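You operate a simulated robot arm through the tools that you are given. There is no shell and no other tool.

The job below is to be done with a simulated robot arm. You get a single attempt, and the scene is never put back.

TASK
Level the build case, then set its clamp force to 35 N.
Fine: level by the orange wheel; stroke, turn the stop knob, stroke again, hands clear under the plate; lever up.

The check looks at the end state, three seconds after you hand in, the way a careful person would. Anything else that was tipped, shoved, dropped, spilled or broken makes it a failure.

THE ROBOT
A 7-joint arm with a two-finger parallel gripper, fixed in place. Base frame: the origin is on the floor under the middle of its stand, x ahead of it, y to its left, z up. Units: mm, rad, N and s.
It reaches about 1524 mm from its shoulder. Its first joint turns from -2.601 to 2.601 rad. Payload 3.5 kg.
The tool frame sits at the grasp point between the pads (the TCP): z along the fingers, y along the line on which they close. The tips reach 23 mm beyond it. Largest opening 94 mm; finger width 38, thickness 10; the body of the gripper, 54 by 96 mm, starts 39 mm behind the TCP.
Orientation is that of the tool frame in the base frame, as [roll, pitch, yaw] about the fixed x, y, z axes, in that order (R = Rz(yaw) Ry(pitch) Rx(roll)). With the fingers straight down and closing along the base's y, the tool's x points along the base's -x, its y along +y and its z along -z.

THE INTERFACE
- The arm moves only by the tool drive_tool. Its argument "series" is a list of rows, each a list of 7 numbers: the shift along the tool's x, y, z in units of 40 mm (1.0 is 40 mm), then the turn, a rotation vector about the tool's x, y, z in units of 8 degrees (1.0 is 8 degrees), then the closure in counts, from 0 (fully open) to 255 (shut). In form: [[tx, ty, tz, rx, ry, rz, fingers], ...]. A call has 1 to 20 rows; each row shifts and turns the commanded pose from where the row before left it, along the tool's axes as they then stand. A call with a number of a shift or a turn outside -1 to 1 is refused whole. A row lasts 0.2 s, in which the tool goes at most 50 mm and 0.15 rad; a call with a longer step from one row to the next is refused whole, and so is a gripper value outside its range. A pose out of reach is approached as far as the arm can. The call stops where the force on the tool passes 60 N (or 10 N more than at its start, if that is more) or the arm is blocked; 0.2 s more then pass. Each finger travels about 153 mm/s and halts on what it meets, pressing with about 20 N; the grip force reading is that of the motor and also rises with nothing between the fingers. The clock runs only during rows and for 0.2 s after the last one: add rows that do not move to give the fingers time. It gives the time, the measured TCP pose, the force on the tool (base axes), the opening and the grip force at its end, in the units of the frame above (readings bear some noise), with the torque about the TCP (base axes, N m) and any sound that the robot's microphone picked up.
- Cameras (640 x 400 px; columns grow to the right, rows downward): "scene" is fixed at [399.4, -652.5, 1673.8]; the picture's right is [-1.00, 0.05, 0.00], its down [0.05, 0.92, -0.39] and it looks along [-0.02, -0.39, -0.92] (base axes); focal length 286 px, centre (320, 200). "wrist" rides on the gripper at [86, 16, -74] in the tool frame; the picture's right is [-0.18, 0.98, 0.00], its down [-0.58, -0.11, -0.81] and it looks along [-0.79, -0.15, 0.59] (tool axes); focal length 243 px, centre (320, 200). There is no depth. A picture from a camera that has moved, and an enlarged one, comes with that camera's place and axes in the base frame and with its lens.
- capture(camera): a new picture of that camera. The clock stands still meanwhile.
- close_up(camera, box): a new picture of the part [left, top, right, bottom] of that camera's present view, enlarged. The clock stands still meanwhile.
- close_job(): hands the job in; it is judged then, once.

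Nothing tells you positions but the pictures and the camera data. Unless the task says otherwise, let go and move clear before handing in.

The tools are called after "Emit:" as a command line: name --pt "numbers of a row" for each row, then --argument value for the rest, lists and objects as JSON in quotes. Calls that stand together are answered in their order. drive_tool: Moves the arm, as the interface text tells. Its arguments: {"type":"object","properties":{"series":{"type":"array","items":{"type":"array","items":{"type":"number"}}}},"required":["series"]} The other tools are called the same way: capture (camera) takes a picture; close_up (camera, box) takes an enlarged picture of a part of a camera's view; close_job () hands the job in.

At the start:

```text
time_s: 0.0
eef_pos: [427.1, -1011.0, 1268.1]
orientation: [3.14, -0.001, 3.141]
wrist_force: [-0.1, 0.6, 0.1]
moment: [0.0, -0.04, 0.01]
opening: 94.1
grip_force: 0.0
```

scene: 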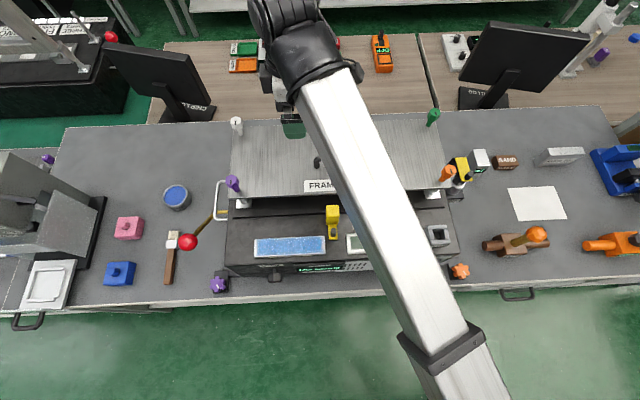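
wrist: 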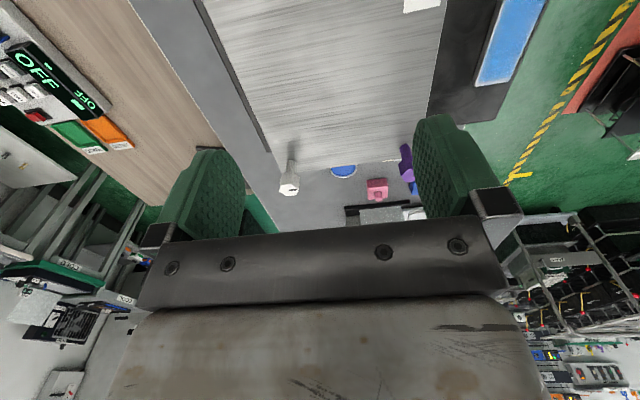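

I see a workbench with a central frame/press machine, a lever with a red ball at the left, orange parts, and the arm blocking part of the view. I'll look closer at the parts before moving anything.

Emit:
close_up --camera "scene" --box '[140, 160, 340, 300]'

Emit:
close_up --camera "scene" --box '[320, 160, 520, 300]'

Emit:
close_up --camera "scene" --box '[220, 90, 460, 240]'

Emit:
close_up --camera "scene" --box '[440, 120, 640, 270]'

Emit:
close_up --camera "wrist" --box '[160, 0, 560, 250]'

```text
2.86 times, centred on (240, 230) of scene
camera zoom: at [399.4, -652.5, 1673.8], right [-1.0, 0.05, 0.0], down [0.05, 0.92, -0.39], along [-0.02, -0.39, -0.92], focal length 817 px, centre (549, 114)
```

zoom: 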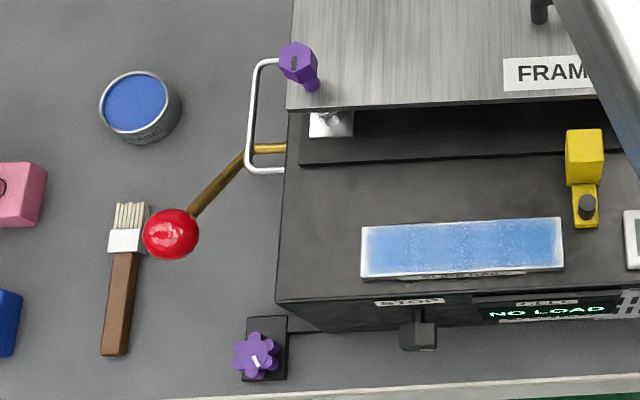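

```text
2.86 times, centred on (420, 230) of scene
camera zoom: at [399.4, -652.5, 1673.8], right [-1.0, 0.05, 0.0], down [0.05, 0.92, -0.39], along [-0.02, -0.39, -0.92], focal length 817 px, centre (34, 114)
```

zoom: 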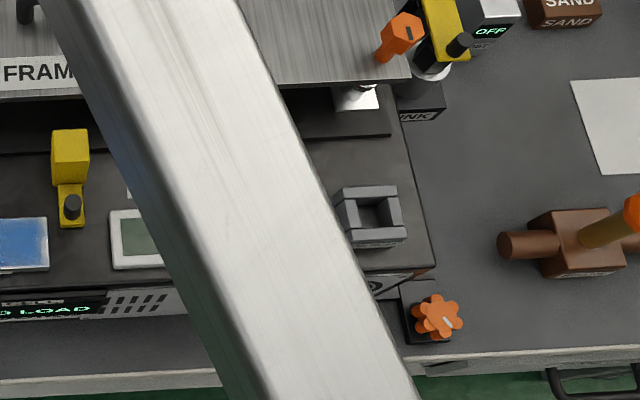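

```text
2.67 times, centred on (340, 165) of scene
camera zoom: at [399.4, -652.5, 1673.8], right [-1.0, 0.05, 0.0], down [0.05, 0.92, -0.39], along [-0.02, -0.39, -0.92], focal length 762 px, centre (267, 293)
```

zoom: 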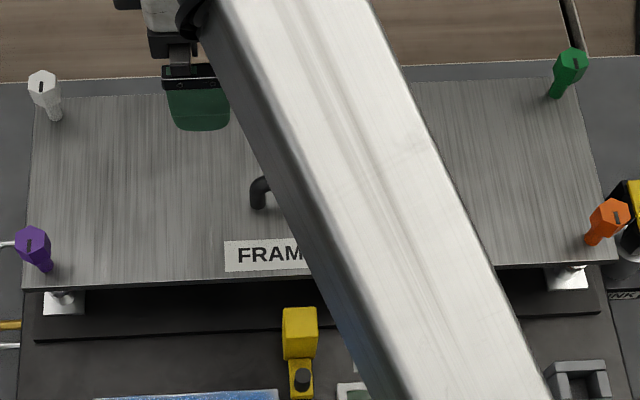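

```text
2.67 times, centred on (540, 195) of scene
camera zoom: at [399.4, -652.5, 1673.8], right [-1.0, 0.05, 0.0], down [0.05, 0.92, -0.39], along [-0.02, -0.39, -0.92], focal length 762 px, centre (-267, 213)
```

zoom: 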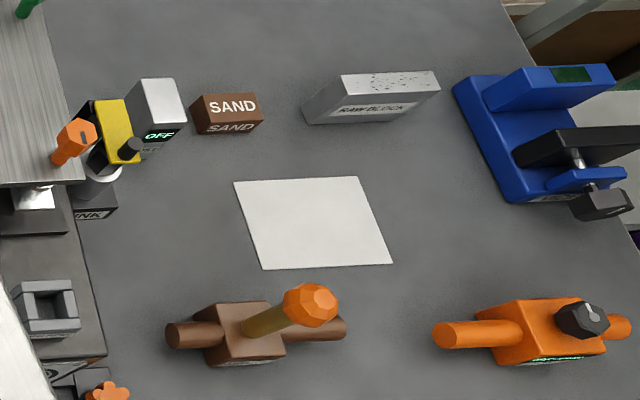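

```text
1.60 times, centred on (360, 125) of wrist
camera zoom: at [339.6, -995.1, 1343.7], right [0.18, 0.98, 0.0], down [0.58, -0.11, 0.81], along [0.79, -0.15, -0.59], focal length 388 px, centre (256, 320)
```

zoom: 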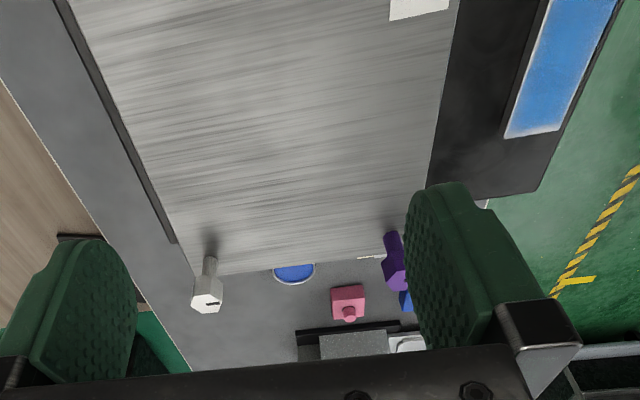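

The arm blocks the centre of the bench. I'll move the tool back toward the base's side, staying high over the bench, to open the view.

Emit:
drive_tool --pt "0.9 0.6 0 0 0 0 0" --pt "0.9 0.6 0 0 0 0 0" --pt "0.9 0.6 0 0 0 0 0" --pt "0.9 0.6 0 0 0 0 0" --pt "0.9 0.6 0 0 0 0 0" --pt "0.9 0.6 0 0 0 0 0" --pt "0.9 0.6 0 0 0 0 0" --pt "0.9 0.6 0 0 0 0 0" --pt "0.9 0.6 0 0 0 0 0" --pt "0.9 0.6 0 0 0 0 0" --pt "0.9 0.6 0 0 0 0 0" --pt "0.9 0.6 0 0 0 0 0"

Emit:
capture --camera "scene"

Emit:
capture --camera "wrist"

```text
time_s: 2.6
eef_pos: [11.8, -787.2, 1135.3]
orientation: [-3.125, 0.001, 3.141]
wrist_force: [0.1, 0.5, 1.4]
moment: [0.02, 0.05, 0.0]
opening: 94.0
grip_force: 0.1
out of reach, approached as far as the arm can: row 2, 3, 4, 5, 6, 7, 8, 9, 10, 11, 12
```

```text
taken
```

scene: 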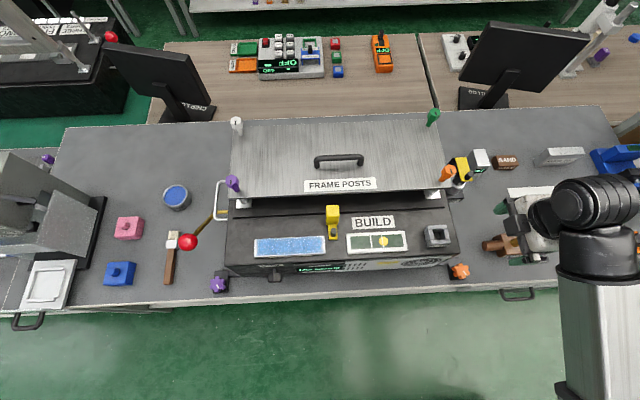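

```text
taken
camera wrist: at [-74.7, -770.0, 1210.2], right [0.18, 0.98, -0.02], down [0.58, -0.09, 0.81], along [0.79, -0.16, -0.59], focal length 243 px, centre (320, 200)
```

wrist: 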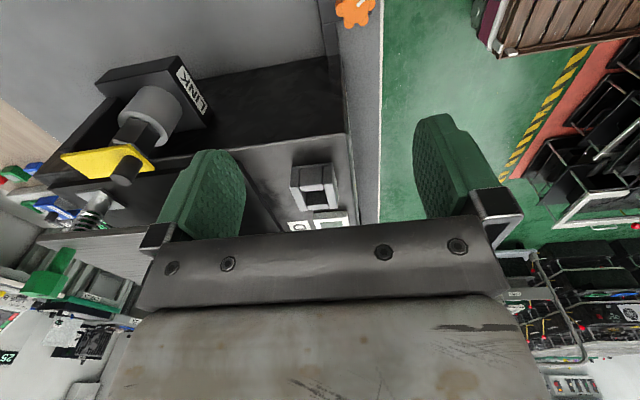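

The view is now open: "FRAME POSTS" plate on top, "BUILD" label with a green level vial, a blue pad, a front display, orange star wheel front right, purple star wheel front left. I'll zoom in on each.

Emit:
close_up --camera "scene" --box '[310, 190, 480, 300]'

Emit:
close_up --camera "scene" --box '[200, 190, 370, 300]'

Emit:
close_up --camera "scene" --box '[330, 225, 420, 285]'

Emit:
close_up --camera "scene" --box '[260, 250, 350, 300]'

Emit:
close_up --camera "wrist" --box '[30, 0, 400, 240]'

```text
3.64 times, centred on (395, 245) of scene
camera zoom: at [399.4, -652.5, 1673.8], right [-1.0, 0.05, 0.0], down [0.05, 0.92, -0.39], along [-0.02, -0.39, -0.92], focal length 1040 px, centre (47, 36)
```

zoom: 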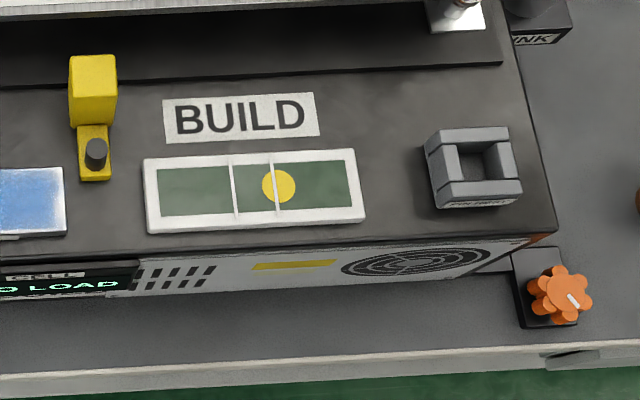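

```text
3.64 times, centred on (285, 245) of scene
camera zoom: at [399.4, -652.5, 1673.8], right [-1.0, 0.05, 0.0], down [0.05, 0.92, -0.39], along [-0.02, -0.39, -0.92], focal length 1040 px, centre (447, 36)
```

zoom: 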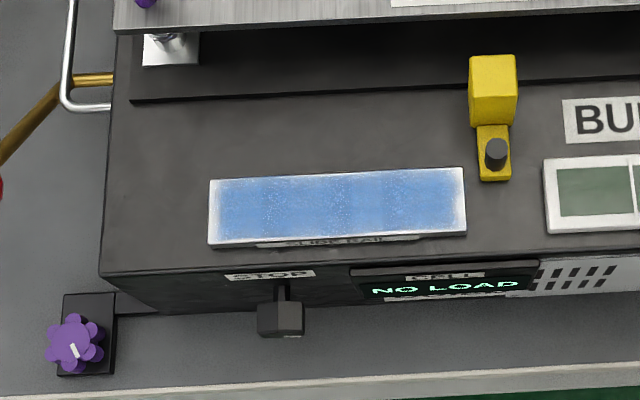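

```text
6.67 times, centred on (375, 255) of scene
camera zoom: at [399.4, -652.5, 1673.8], right [-1.0, 0.05, 0.0], down [0.05, 0.92, -0.39], along [-0.02, -0.39, -0.92], focal length 1906 px, centre (-47, -167)
```

zoom: 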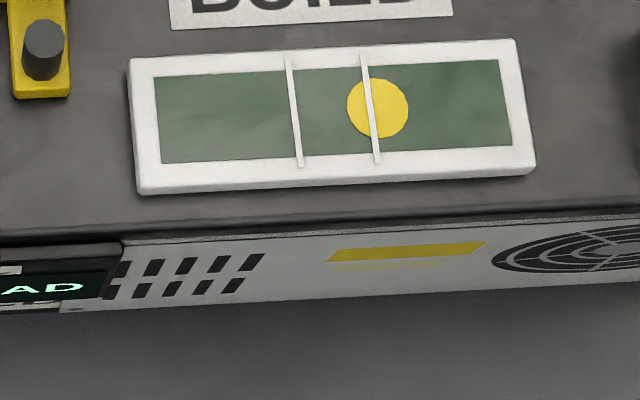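

```text
7.11 times, centred on (305, 275) of scene
camera zoom: at [399.4, -652.5, 1673.8], right [-1.0, 0.05, 0.0], down [0.05, 0.92, -0.39], along [-0.02, -0.39, -0.92], focal length 2033 px, centre (427, -333)
```

zoom: 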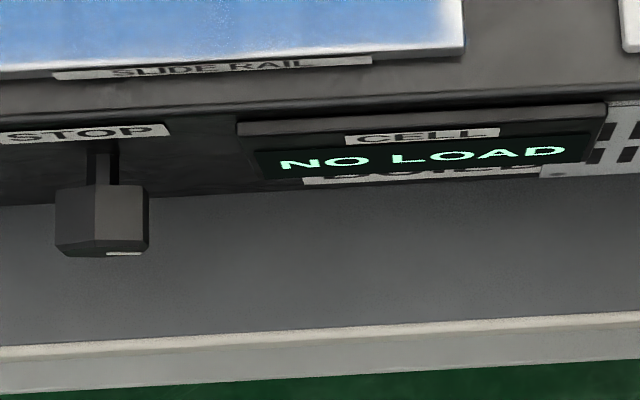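

```text
1.67 times, centred on (215, 120) of wrist
camera zoom: at [-74.7, -770.0, 1210.2], right [0.18, 0.98, -0.02], down [0.58, -0.09, 0.81], along [0.79, -0.16, -0.59], focal length 404 px, centre (495, 333)
```

zoom: 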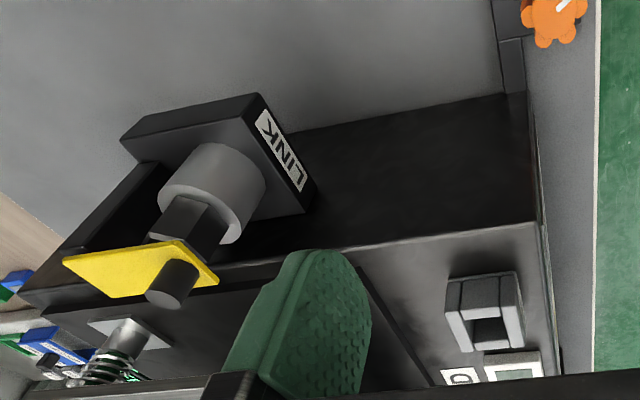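

I see the vial's bubble is off to the picture's right and the cell reads NO LOAD; the stop knob is on the front face. I'll turn the gripper so the wrist camera faces the machine front.

Emit:
drive_tool --pt "0 0 0 0 0 1 0" --pt "0 0 0 0 0 1 0"

```text
time_s: 3.2
eef_pos: [12.6, -789.4, 1128.9]
orientation: [-3.133, 0.003, 2.861]
wrist_force: [-0.1, -0.2, 0.1]
moment: [-0.02, 0.01, 0.04]
opening: 94.0
grip_force: 0.1
out of reach, approached as far as the arm can: row 1
```

The commanded pose follows the reached one. I'll continue turning, then shift forward along the front.

Emit:
drive_tool --pt "0 0 0 0 0 1 0" --pt "0 0 0 0 0 1 0" --pt "0 0 0 0 0 1 0" --pt "0 0 0 0 0 1 0" --pt "0 0 0 0 0 1 0" --pt "0 0 0 0 0 1 0" --pt "0 0 0 0 0 1 0" --pt "0 0 0 0 0 1 0" --pt "0 0 0 0 0 1 0" --pt "0 0 0 0 0 0.25 0"

Emit:
capture --camera "wrist"

```text
time_s: 4.3
eef_pos: [10.5, -791.4, 1129.7]
orientation: [-3.128, 0.008, 2.306]
wrist_force: [-18.7, -6.4, -4.1]
moment: [0.34, -1.96, 1.92]
opening: 93.7
grip_force: 0.1
stopped in row 5: the force on the tool passed its limit at 115 N (the readings are from after the stop); the commanded pose is now the measured one
```

```text
taken
camera wrist: at [-35.5, -715.5, 1205.0], right [0.85, 0.52, -0.01], down [0.31, -0.49, 0.81], along [0.42, -0.7, -0.58], focal length 243 px, centre (320, 200)
```

wrist: 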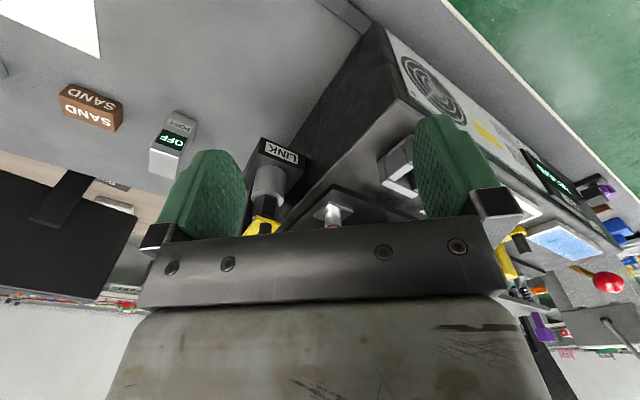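

The turn stopped on a contact near the camera side of the gripper, probably the arm folding on itself. I'll look from the scene camera before moving.

Emit:
capture --camera "scene"

Emit:
close_up --camera "scene" --box '[440, 130, 640, 320]'

```text
taken
```

scene: 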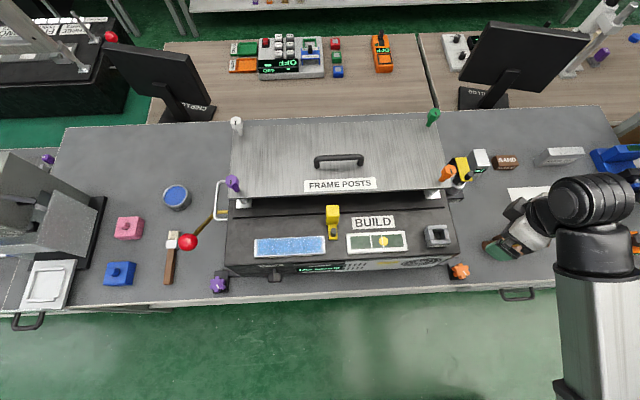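

```text
2.11 times, centred on (540, 225) of scene
camera zoom: at [399.4, -652.5, 1673.8], right [-1.0, 0.05, 0.0], down [0.05, 0.92, -0.39], along [-0.02, -0.39, -0.92], focal length 602 px, centre (-143, 147)
```

zoom: 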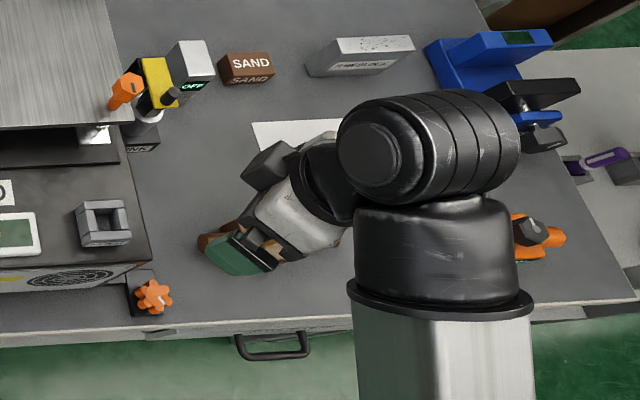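

The view suggests the gripper's camera side met the arm's own folded link, with nothing on the bench touched. I'll undo the turn a little, then move out toward a more extended region over the machine, staying high.

Emit:
drive_tool --pt "0 0 0 0 0 -0.7 0" --pt "0 0 0 0 0 -1 0" --pt "0 0 0 0 0 -1 0"

```text
time_s: 5.1
eef_pos: [11.8, -791.8, 1130.3]
orientation: [-3.128, 0.001, 2.681]
wrist_force: [0.6, -0.3, 0.5]
moment: [-0.01, -0.02, -0.01]
opening: 94.0
grip_force: 0.0
```

Clear now. I'll move along the front side of the machine toward x≈300, rising slightly.

Emit:
drive_tool --pt "-0.63 0.53 -0.278 0 0 0 0" --pt "-0.63 0.53 -0.278 0 0 0 0" --pt "-0.63 0.53 -0.278 0 0 0 0" --pt "-0.63 0.53 -0.278 0 0 0 0" --pt "-0.63 0.53 -0.278 0 0 0 0" --pt "-0.63 0.53 -0.278 0 0 0 0" --pt "-0.63 0.53 -0.278 0 0 0 0" --pt "-0.63 0.53 -0.278 0 0 0 0" --pt "-0.63 0.53 -0.278 0 0 0 0"

Emit:
capture --camera "scene"

Emit:
capture --camera "wrist"

```text
time_s: 7.1
eef_pos: [309.0, -752.9, 1162.3]
orientation: [-3.12, 0.011, 2.678]
wrist_force: [0.5, -0.6, -0.4]
moment: [0.0, 0.05, 0.0]
opening: 93.9
grip_force: 0.0
out of reach, approached as far as the arm can: row 2, 3, 4, 5, 6, 7, 8, 9
```

```text
taken
```

scene: 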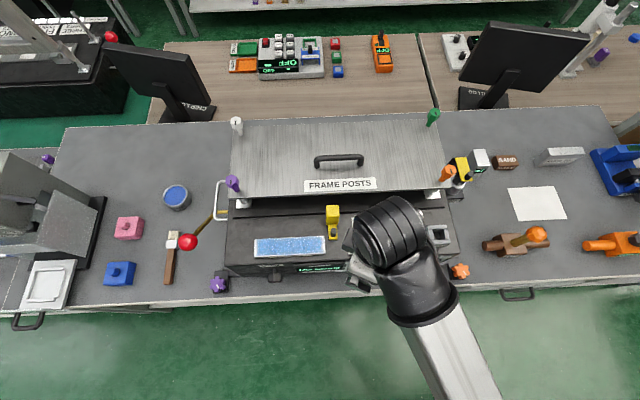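

```text
taken
camera wrist: at [239.4, -697.9, 1236.1], right [0.6, 0.8, -0.02], down [0.47, -0.34, 0.81], along [0.64, -0.5, -0.58], focal length 243 px, centre (320, 200)
```

wrist: 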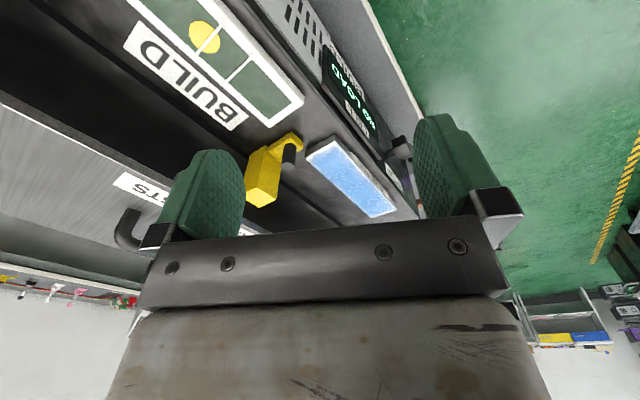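

The machine's case top is around z≈1040 and its front face around y≈-765. I'll zoom in on the wrist view for the stop knob, display and yellow part.

Emit:
close_up --camera "wrist" --box '[80, 0, 440, 230]'

Emit:
close_up --camera "scene" --box '[140, 170, 260, 300]'

Emit:
close_up --camera "scene" --box '[430, 130, 500, 210]'

```text
1.74 times, centred on (260, 115) of wrist
camera zoom: at [239.4, -697.9, 1236.1], right [0.6, 0.8, -0.02], down [0.47, -0.34, 0.81], along [0.64, -0.5, -0.58], focal length 422 px, centre (424, 348)
```

zoom: 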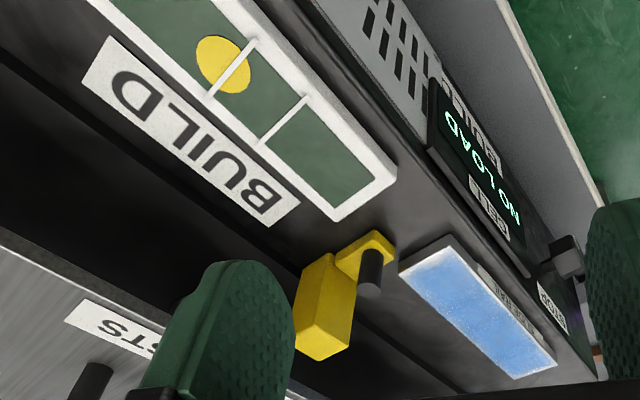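

```text
3.08 times, centred on (200, 235) of scene
camera zoom: at [399.4, -652.5, 1673.8], right [-1.0, 0.05, 0.0], down [0.05, 0.92, -0.39], along [-0.02, -0.39, -0.92], focal length 880 px, centre (689, 92)
```

zoom: 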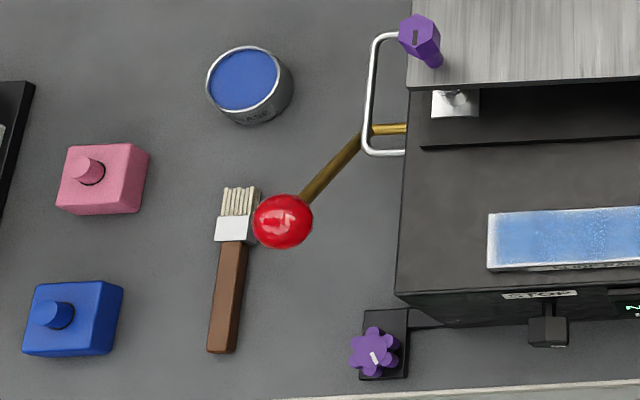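

```text
5.00 times, centred on (465, 170) of scene
camera zoom: at [399.4, -652.5, 1673.8], right [-1.0, 0.05, 0.0], down [0.05, 0.92, -0.39], along [-0.02, -0.39, -0.92], focal length 1429 px, centre (-405, 350)
```

zoom: 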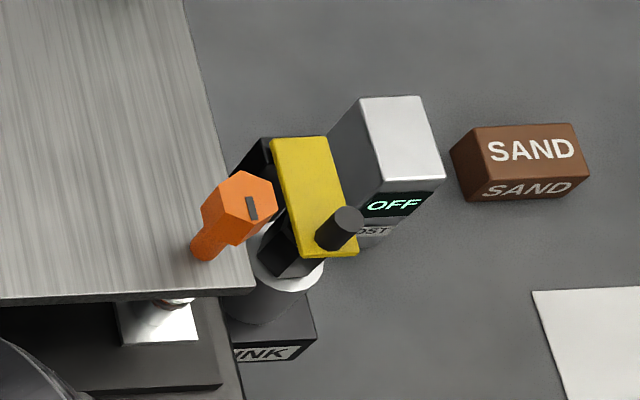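

The orange wheel sits at about (18, -758, 901), right of the case with a vertical axis. I'll return to yaw 180° and move over it for a closer look.

Emit:
drive_tool --pt "0 0 0 0 0 -1 0" --pt "0 0 0 0 0 -1 0" --pt "0 0 0 0 0 -1 0" --pt "0 0 0 0 0 -0.32 0" --pt "0.9 0 0.1 0 0 0 0" --pt "0.9 0 0.1 0 0 0 0" --pt "0.9 0 0.1 0 0 0 0" --pt "0.9 0 0.1 0 0 0 0" --pt "0.9 0 0.1 0 0 0 0" --pt "0.9 0 0.1 0 0 0 0" --pt "0.9 0 0.1 0 0 0 0" --pt "0.9 0 0.1 0 0 0 0"

Emit:
capture --camera "wrist"

Emit:
capture --camera "scene"

```text
time_s: 9.7
eef_pos: [20.7, -754.7, 1126.5]
orientation: [-3.118, -0.003, -3.141]
wrist_force: [-0.4, -1.1, -0.3]
moment: [-0.02, 0.0, -0.03]
opening: 94.1
grip_force: 0.2
out of reach, approached as far as the arm can: row 6
```

```text
taken
camera wrist: at [-65.5, -737.9, 1201.3], right [0.18, 0.98, -0.03], down [0.58, -0.09, 0.81], along [0.79, -0.16, -0.59], focal length 243 px, centre (320, 200)
```

wrist: 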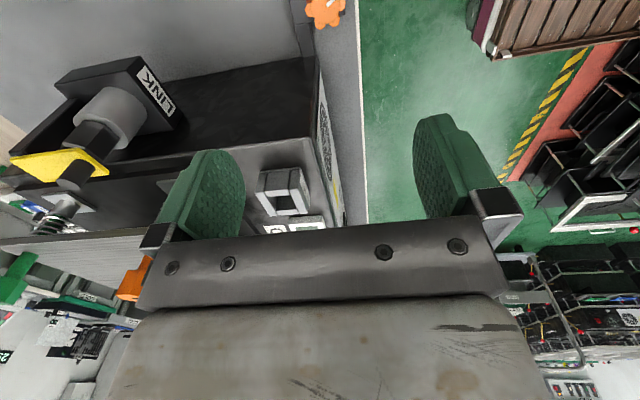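

```text
taken
```

scene: 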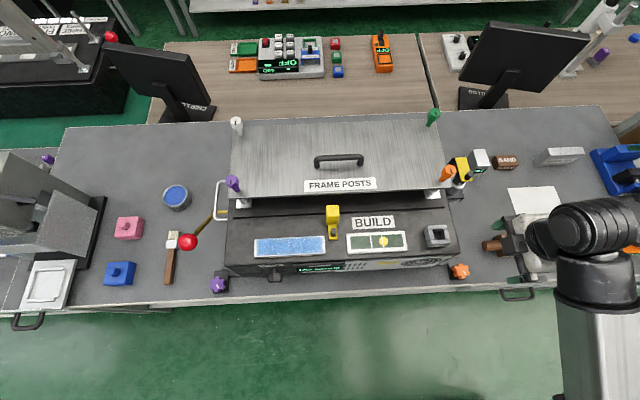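

The wheel is confirmed at about (17, -755, 902). I'll descend over it partway with the fingers open and look again.

Emit:
drive_tool --pt "0.09 0 0.7 -0.17 0 0 0" --pt "0 0 0.9 0 0 0 0" --pt "0 0 0.9 0 0 0 0" --pt "0 0 0.7 0 0 0 0"

Emit:
capture --camera "wrist"

Emit:
close_up --camera "scene" --box '[400, 210, 560, 310]'

```text
time_s: 10.7
eef_pos: [18.9, -753.8, 999.2]
orientation: [3.13, -0.005, -3.139]
wrist_force: [-0.3, -0.8, 0.7]
moment: [0.02, -0.02, -0.02]
opening: 94.1
grip_force: 0.0
```

```text
taken
camera wrist: at [-68.0, -738.5, 1076.3], right [0.18, 0.98, 0.01], down [0.58, -0.12, 0.8], along [0.79, -0.14, -0.6], focal length 243 px, centre (320, 200)
```

wrist: 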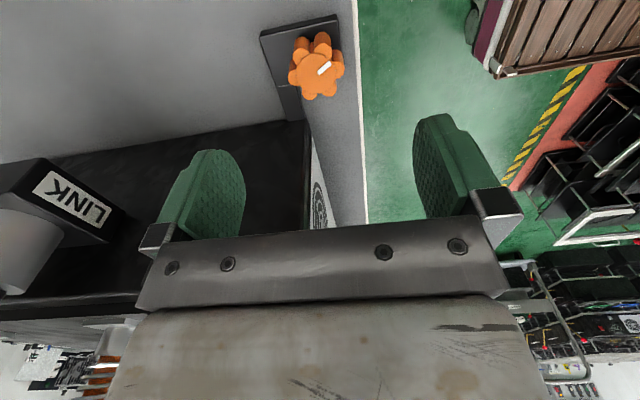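

```text
4.00 times, centred on (480, 260) of scene
camera zoom: at [399.4, -652.5, 1673.8], right [-1.0, 0.05, 0.0], down [0.05, 0.92, -0.39], along [-0.02, -0.39, -0.92], focal length 1144 px, centre (-320, -40)
```

zoom: 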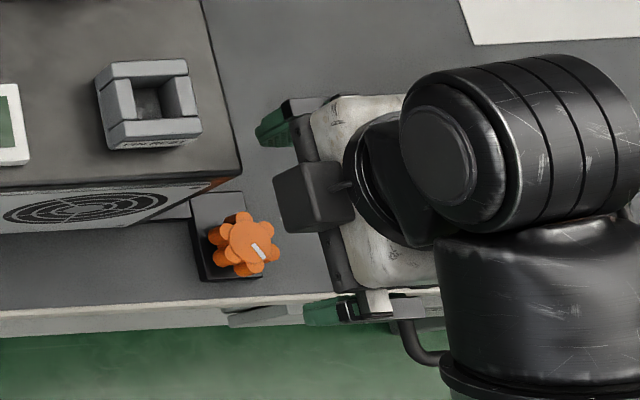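

The wheel's top is at z≈901 on a block whose top is at z≈866, close to the case side at x≈80. There's a dark box on the gripper's far side, so I'll turn the hand 45° to keep it clear of the case and partly close the fingers before descending.

Emit:
drive_tool --pt "0 0 0 0 0 -0.94 60" --pt "0 0 0 0 0 -0.94 60" --pt "0 0 0 0 0 -0.94 60" --pt "0 0 0 0 0 -0.94 60" --pt "0 0 0 0 0 -0.94 60" --pt "0 0 0 0 0 -0.94 60"

Emit:
capture --camera "wrist"

Emit:
close_up --camera "scene" --box '[400, 210, 560, 310]'

```text
time_s: 12.1
eef_pos: [17.5, -753.4, 999.5]
orientation: [3.133, 0.005, -2.35]
wrist_force: [-0.2, 0.4, 0.6]
moment: [0.03, -0.01, -0.01]
opening: 72.0
grip_force: 0.0
```

```text
taken
camera wrist: at [-55.0, -805.2, 1073.7], right [-0.57, 0.82, 0.01], down [0.49, 0.33, 0.81], along [0.66, 0.47, -0.59], focal length 243 px, centre (320, 200)
```

wrist: 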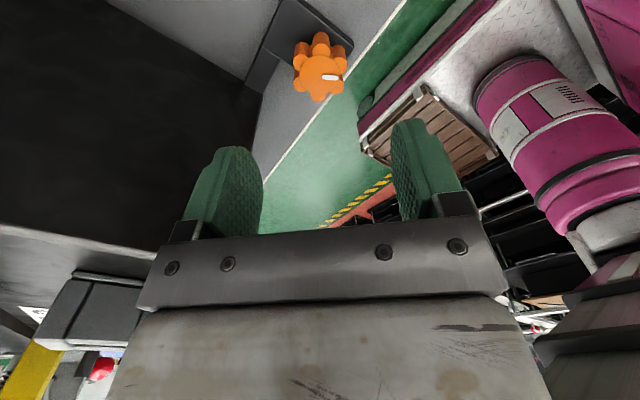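

```text
4.00 times, centred on (480, 260) of scene
camera zoom: at [399.4, -652.5, 1673.8], right [-1.0, 0.05, 0.0], down [0.05, 0.92, -0.39], along [-0.02, -0.39, -0.92], focal length 1144 px, centre (-320, -40)
```

zoom: 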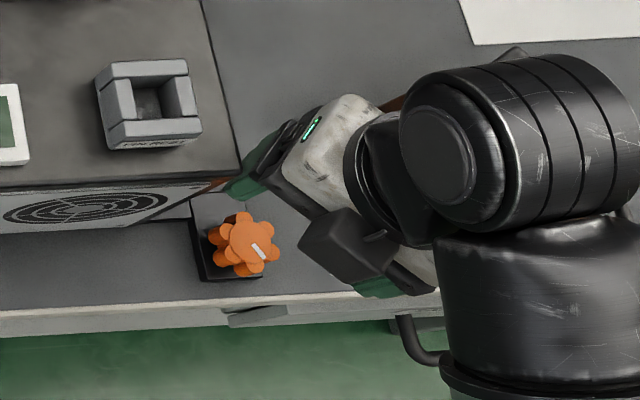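

The wheel lines up between the fingers. I'll descend to grasp height (TCP z≈897, tips above the block) and close gently.

Emit:
drive_tool --pt "0.07 0 0.8 0 0 0 60" --pt "0 0 0.8 0 0 0 60" --pt "0 0 0.5 0 0 0 60" --pt "0 0 0.3 0 0 0 60" --pt "0 0 0.14 0 0 0 60"

Emit:
capture --camera "wrist"

Emit:
close_up --camera "scene" --box '[400, 210, 560, 310]'

```text
time_s: 13.3
eef_pos: [14.3, -755.2, 896.7]
orientation: [3.132, 0.006, -2.352]
wrist_force: [0.4, -0.2, 0.0]
moment: [0.01, -0.03, 0.0]
opening: 72.1
grip_force: 0.0
```

```text
taken
camera wrist: at [-57.4, -806.8, 972.8], right [-0.57, 0.82, 0.01], down [0.49, 0.33, 0.81], along [0.66, 0.46, -0.59], focal length 243 px, centre (320, 200)
```

wrist: 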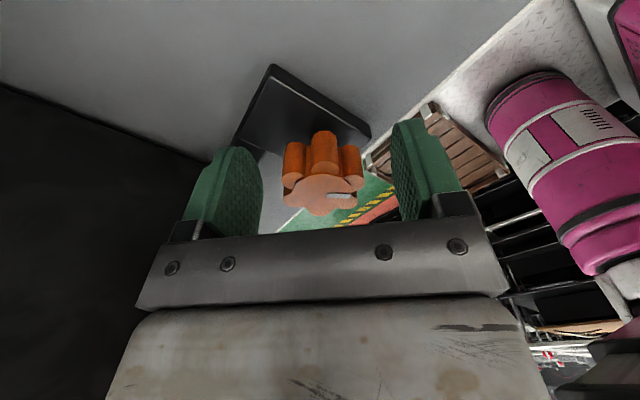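

```text
4.00 times, centred on (480, 260) of scene
camera zoom: at [399.4, -652.5, 1673.8], right [-1.0, 0.05, 0.0], down [0.05, 0.92, -0.39], along [-0.02, -0.39, -0.92], focal length 1144 px, centre (-320, -40)
```

zoom: 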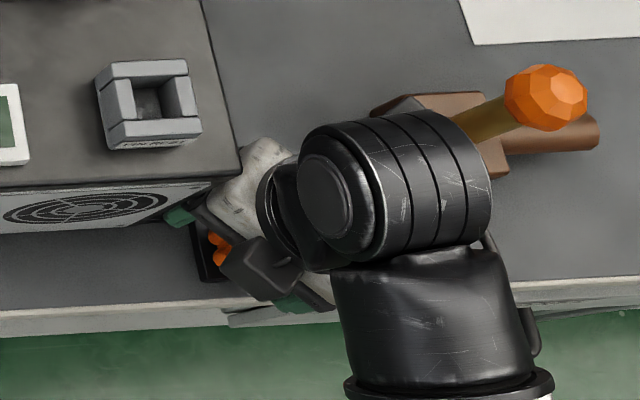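

The wheel sits squarely between the pads. Closing on it and checking the grip.

Emit:
drive_tool --pt "0 0 0 0 0 0 140" --pt "0 0 0 0 0 0 200" --pt "0 0 0 0 0 0 200"

Emit:
close_up --camera "scene" --box '[330, 220, 430, 285]'

```text
time_s: 14.1
eef_pos: [15.3, -756.0, 898.4]
orientation: [3.131, 0.005, -2.354]
wrist_force: [-6.7, 5.4, -3.4]
moment: [-0.37, -0.25, 0.01]
opening: 38.4
grip_force: 45.2
```

```text
6.15 times, centred on (380, 252) of scene
camera zoom: at [399.4, -652.5, 1673.8], right [-1.0, 0.05, 0.0], down [0.05, 0.92, -0.39], along [-0.02, -0.39, -0.92], focal length 1759 px, centre (-49, -123)
```

zoom: 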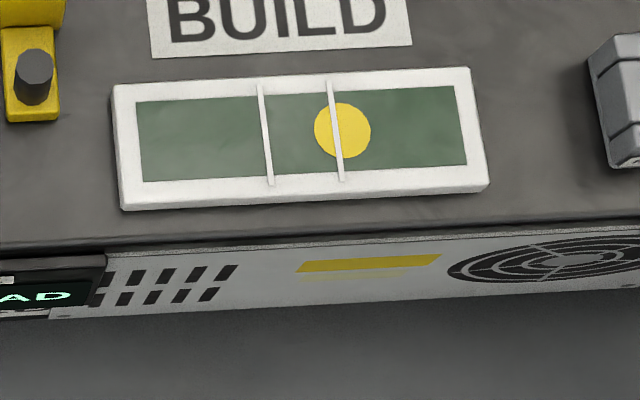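

Gripped at 38 mm. I'll turn the wheel 24° counter-clockwise (seen from above) and read the bubble.

Emit:
drive_tool --pt "0 0 0 0 0 -1 200" --pt "0 0 0 0 0 -1 200" --pt "0 0 0 0 0 -1 200"

Emit:
close_up --camera "scene" --box '[330, 220, 430, 285]'

Emit:
capture --camera "wrist"

```text
time_s: 14.9
eef_pos: [13.9, -756.4, 897.8]
orientation: [3.137, 0.006, -1.931]
wrist_force: [-7.0, 0.9, 7.8]
moment: [-0.67, 0.0, 0.0]
opening: 38.7
grip_force: 45.3
```

```text
6.15 times, centred on (380, 252) of scene
camera zoom: at [399.4, -652.5, 1673.8], right [-1.0, 0.05, 0.0], down [0.05, 0.92, -0.39], along [-0.02, -0.39, -0.92], focal length 1759 px, centre (-49, -123)
```

zoom: 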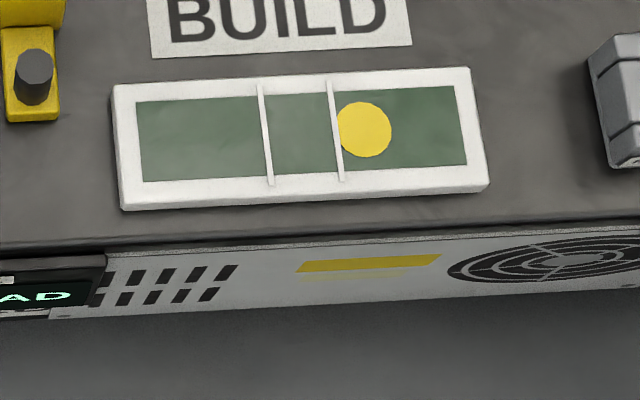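

```text
taken
camera wrist: at [-31.1, -831.6, 972.5], right [-0.85, 0.52, 0.01], down [0.31, 0.5, 0.81], along [0.42, 0.69, -0.59], focal length 243 px, centre (320, 200)
```

wrist: 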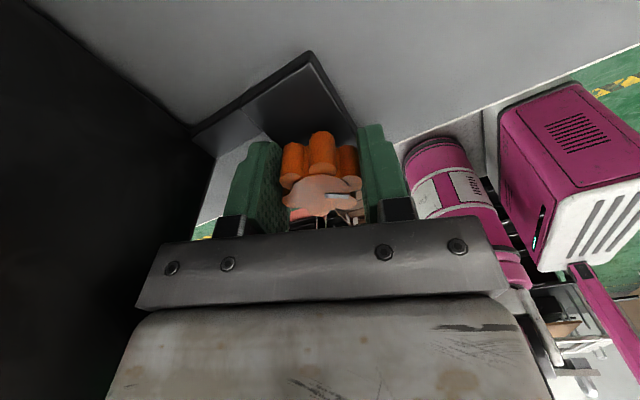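

CCW moved the bubble further out (342→364 in the zoom, target ≈301), so the wheel must go clockwise, about 69° from here. I'll turn back clockwise 44° first and check.

Emit:
drive_tool --pt "0 0 0 0 0 0.9 200" --pt "0 0 0 0 0 0.9 200" --pt "0 0 0 0 0 0.9 200" --pt "0 0 0 0 0 0.9 200" --pt "0 0 0 0 0 0.9 200" --pt "0 0 0 0 0 0.9 200"

Emit:
close_up --camera "scene" --box '[330, 220, 430, 285]'

Emit:
close_up --camera "scene" --box '[400, 210, 560, 310]'

Emit:
capture --camera "wrist"

```text
time_s: 16.3
eef_pos: [15.0, -755.3, 896.1]
orientation: [3.129, 0.002, -2.69]
wrist_force: [-5.0, 2.0, -13.2]
moment: [-0.31, -1.41, -0.01]
opening: 34.5
grip_force: 45.3
```

```text
6.15 times, centred on (380, 252) of scene
camera zoom: at [399.4, -652.5, 1673.8], right [-1.0, 0.05, 0.0], down [0.05, 0.92, -0.39], along [-0.02, -0.39, -0.92], focal length 1759 px, centre (-49, -123)
```

zoom: 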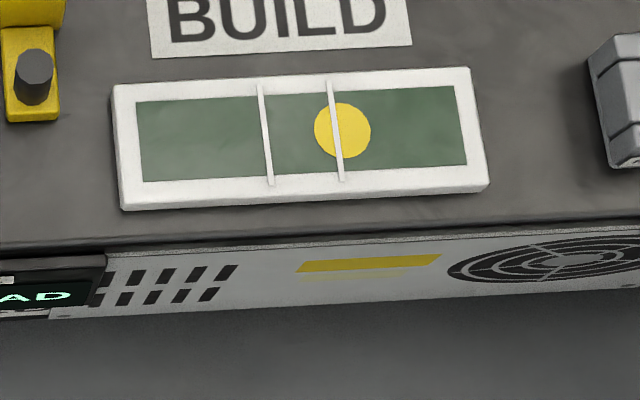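

```text
4.00 times, centred on (480, 260) of scene
camera zoom: at [399.4, -652.5, 1673.8], right [-1.0, 0.05, 0.0], down [0.05, 0.92, -0.39], along [-0.02, -0.39, -0.92], focal length 1144 px, centre (-320, -40)
```

zoom: 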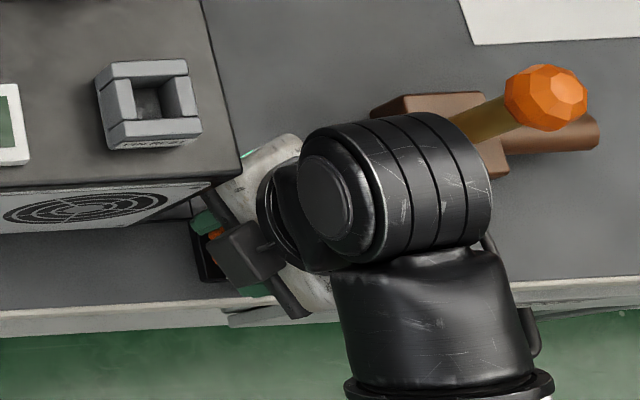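

```text
taken
camera wrist: at [-70.2, -779.3, 972.0], right [-0.26, 0.96, 0.01], down [0.57, 0.15, 0.81], along [0.78, 0.22, -0.59], focal length 243 px, centre (320, 200)
```

wrist: 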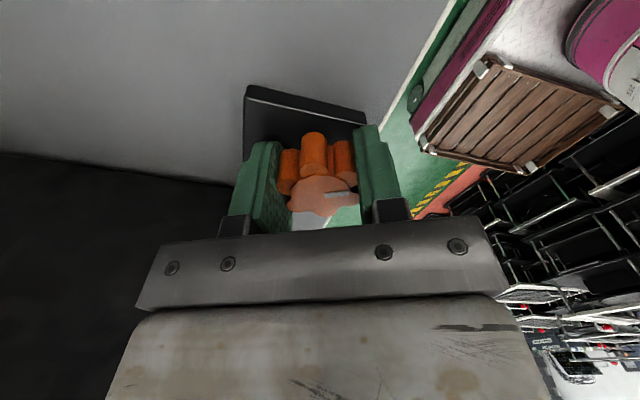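

The hand slipped into the wheel's stable valley grip (opening 34.5 mm), and the bubble is back at its starting place. I'll open slightly, turn the hand back 60° (one lobe), and regrip for a clean clockwise turn.

Emit:
drive_tool --pt "0 0 0 0 0 0 100" --pt "0 0 0 0 0 0 100" --pt "0 0 0 0 0 -0.95 100" --pt "0 0 0 0 0 -0.95 100" --pt "0 0 0 0 0 -0.95 100" --pt "0 0 0 0 0 -0.95 100" --pt "0 0 0 0 0 -0.95 100" --pt "0 0 0 0 0 -0.95 100" --pt "0 0 0 0 0 -0.95 100" --pt "0 0 0 0 0 -0.85 100" --pt "0 0 0 0 0 0 100"

Emit:
capture --camera "wrist"

Emit:
close_up --camera "scene" --box '[330, 220, 430, 285]'

```text
time_s: 18.7
eef_pos: [15.7, -754.9, 898.0]
orientation: [3.137, 0.01, -1.639]
wrist_force: [0.3, 0.4, -0.3]
moment: [0.0, 0.0, 0.0]
opening: 57.4
grip_force: 0.1
```

```text
taken
camera wrist: at [-6.9, -841.8, 972.2], right [-0.97, 0.25, 0.01], down [0.15, 0.56, 0.81], along [0.2, 0.79, -0.58], focal length 243 px, centre (320, 200)
```

wrist: 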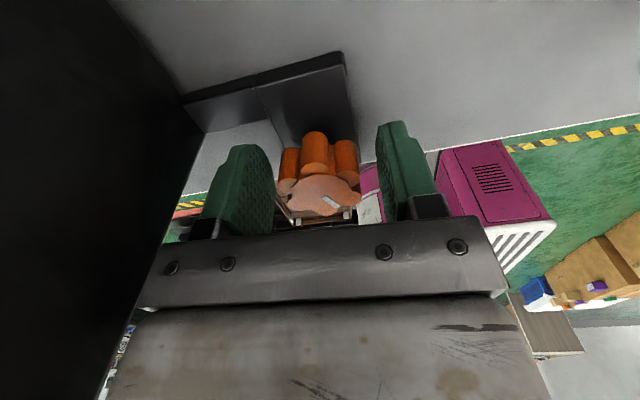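

```text
6.15 times, centred on (380, 252) of scene
camera zoom: at [399.4, -652.5, 1673.8], right [-1.0, 0.05, 0.0], down [0.05, 0.92, -0.39], along [-0.02, -0.39, -0.92], focal length 1759 px, centre (-49, -123)
```

zoom: 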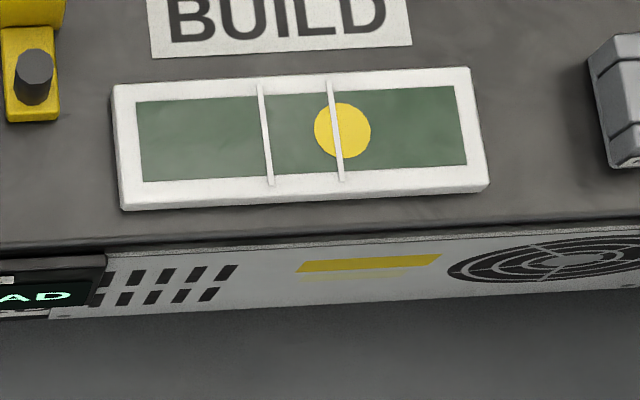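

Positioned for a regrip at yaw −94°. Closing in the valley alignment.

Emit:
drive_tool --pt "0 0 0 0 0 0 150" --pt "0 0 0 0 0 0 200" --pt "0 0 0 0 0 0 200"

Emit:
close_up --camera "scene" --box '[330, 220, 430, 285]'

Emit:
capture --camera "wrist"

```text
time_s: 19.5
eef_pos: [15.0, -755.1, 896.5]
orientation: [3.137, 0.01, -1.64]
wrist_force: [-5.1, 0.0, -1.3]
moment: [0.0, -0.25, -0.02]
opening: 34.4
grip_force: 45.0
```

```text
6.15 times, centred on (380, 252) of scene
camera zoom: at [399.4, -652.5, 1673.8], right [-1.0, 0.05, 0.0], down [0.05, 0.92, -0.39], along [-0.02, -0.39, -0.92], focal length 1759 px, centre (-49, -123)
```

zoom: 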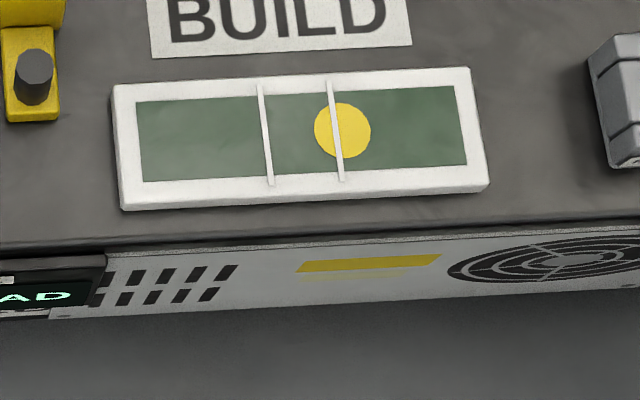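

```text
taken
camera wrist: at [-7.4, -841.7, 972.2], right [-0.97, 0.25, 0.01], down [0.15, 0.56, 0.81], along [0.2, 0.79, -0.58], focal length 243 px, centre (320, 200)
```

wrist: 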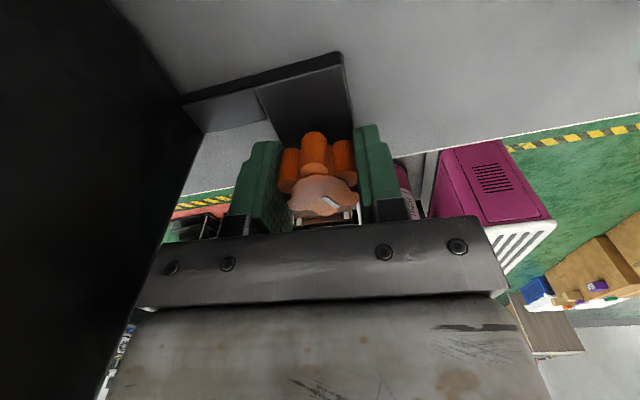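

Stable grip at 34.4 mm. Turning clockwise 32° and checking.

Emit:
drive_tool --pt "0 0 0 0 0 0.8 200" --pt "0 0 0 0 0 0.8 200" --pt "0 0 0 0 0 0.8 200" --pt "0 0 0 0 0 0.8 200" --pt "0 0 0 0 0 0.8 200"

Emit:
close_up --camera "scene" --box '[330, 220, 430, 285]'

Emit:
capture --camera "wrist"

```text
time_s: 20.7
eef_pos: [14.2, -756.3, 897.3]
orientation: [3.133, 0.004, -2.204]
wrist_force: [-12.8, -5.3, 18.5]
moment: [0.38, -1.09, -0.01]
opening: 34.6
grip_force: 45.2
```

```text
6.15 times, centred on (380, 252) of scene
camera zoom: at [399.4, -652.5, 1673.8], right [-1.0, 0.05, 0.0], down [0.05, 0.92, -0.39], along [-0.02, -0.39, -0.92], focal length 1759 px, centre (-49, -123)
```

zoom: 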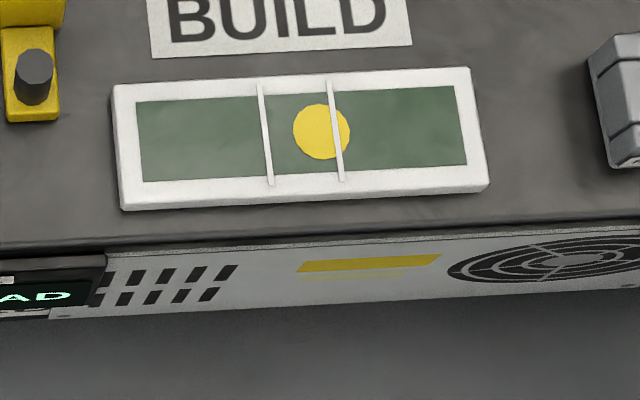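

```text
taken
camera wrist: at [-49.6, -816.5, 972.7], right [-0.68, 0.73, 0.01], down [0.43, 0.4, 0.81], along [0.59, 0.56, -0.59], focal length 243 px, centre (320, 200)
```

wrist: 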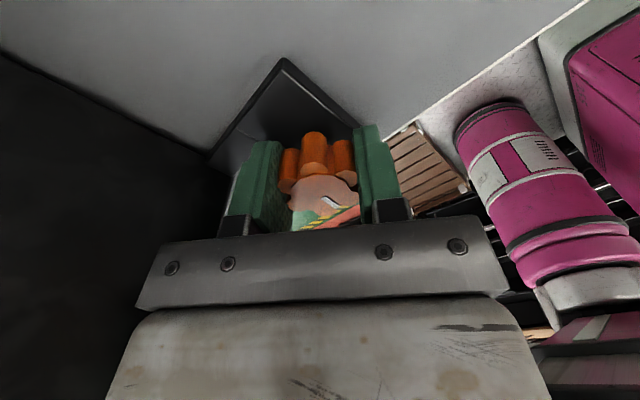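

Bubble moved from 342 to 322 (target ≈301). I'll continue clockwise 24°, easing up 1 mm to relieve the vertical force.

Emit:
drive_tool --pt "0 0 -0.02 0 0 0.75 200" --pt "0 0 -0.02 0 0 0.75 200" --pt "0 0 0 0 0 0.75 200" --pt "0 0 0 0 0 0.75 200"

Emit:
close_up --camera "scene" --box '[330, 220, 430, 285]'

Emit:
capture --camera "wrist"

```text
time_s: 21.7
eef_pos: [14.4, -754.5, 898.0]
orientation: [3.129, 0.001, -2.62]
wrist_force: [-17.8, -4.4, -26.8]
moment: [-0.77, -0.58, 0.0]
opening: 34.8
grip_force: 45.1
```

```text
6.15 times, centred on (380, 252) of scene
camera zoom: at [399.4, -652.5, 1673.8], right [-1.0, 0.05, 0.0], down [0.05, 0.92, -0.39], along [-0.02, -0.39, -0.92], focal length 1759 px, centre (-49, -123)
```

zoom: 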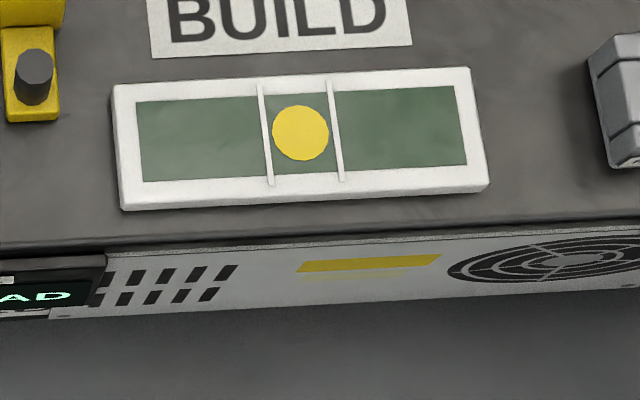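

```text
taken
camera wrist: at [-68.5, -785.3, 973.1], right [-0.33, 0.94, 0.01], down [0.56, 0.19, 0.81], along [0.76, 0.27, -0.59], focal length 243 px, centre (320, 200)
```

wrist: 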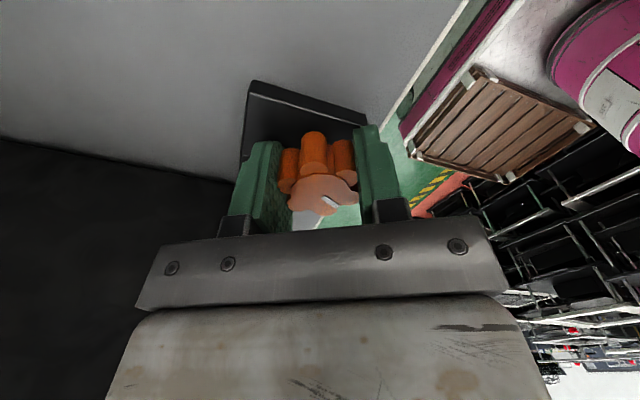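

The bubble is now centred between the lines (≈300 vs 300). I'll release, rise clear of the wheel, and verify.

Emit:
drive_tool --pt "0 0 0 0 0 0 150" --pt "0 0 0 0 0 0 100" --pt "0 0 0 0 0 0 90" --pt "0 0 -0.4 0 0 0 90" --pt "0 0 -0.8 0 0 0 90" --pt "0 0 -0.9 0 0 0 90" --pt "0 0 -0.9 0 0 0 60"

Emit:
close_up --camera "scene" --box '[330, 220, 430, 285]'

Emit:
capture --camera "wrist"

```text
time_s: 23.3
eef_pos: [16.1, -758.9, 1019.8]
orientation: [3.132, 0.0, -2.618]
wrist_force: [0.0, 0.7, 0.6]
moment: [-0.05, 0.01, -0.02]
opening: 71.9
grip_force: 0.1
```

```text
6.15 times, centred on (380, 252) of scene
camera zoom: at [399.4, -652.5, 1673.8], right [-1.0, 0.05, 0.0], down [0.05, 0.92, -0.39], along [-0.02, -0.39, -0.92], focal length 1759 px, centre (-49, -123)
```

zoom: 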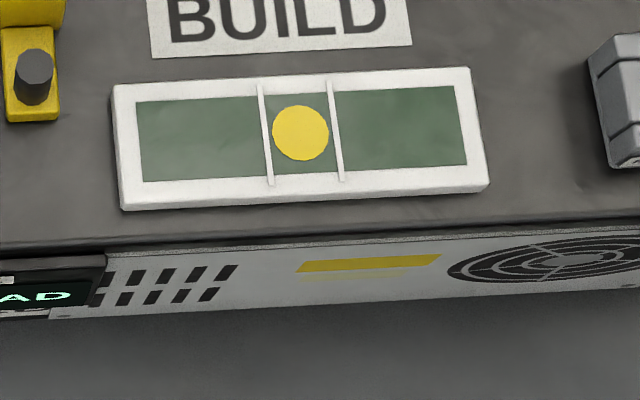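

```text
taken
camera wrist: at [-67.5, -787.4, 1095.6], right [-0.33, 0.94, 0.01], down [0.56, 0.19, 0.81], along [0.76, 0.27, -0.59], focal length 243 px, centre (320, 200)
```

wrist: 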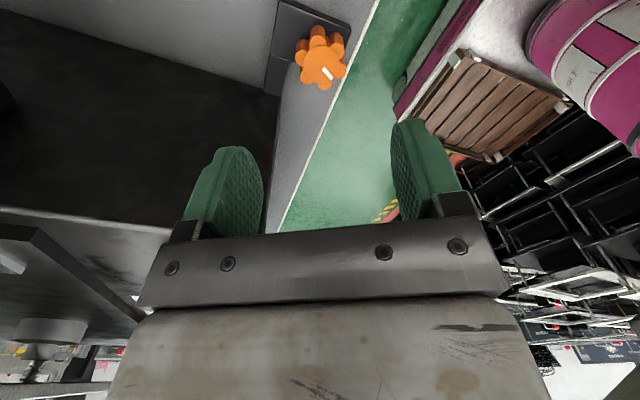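

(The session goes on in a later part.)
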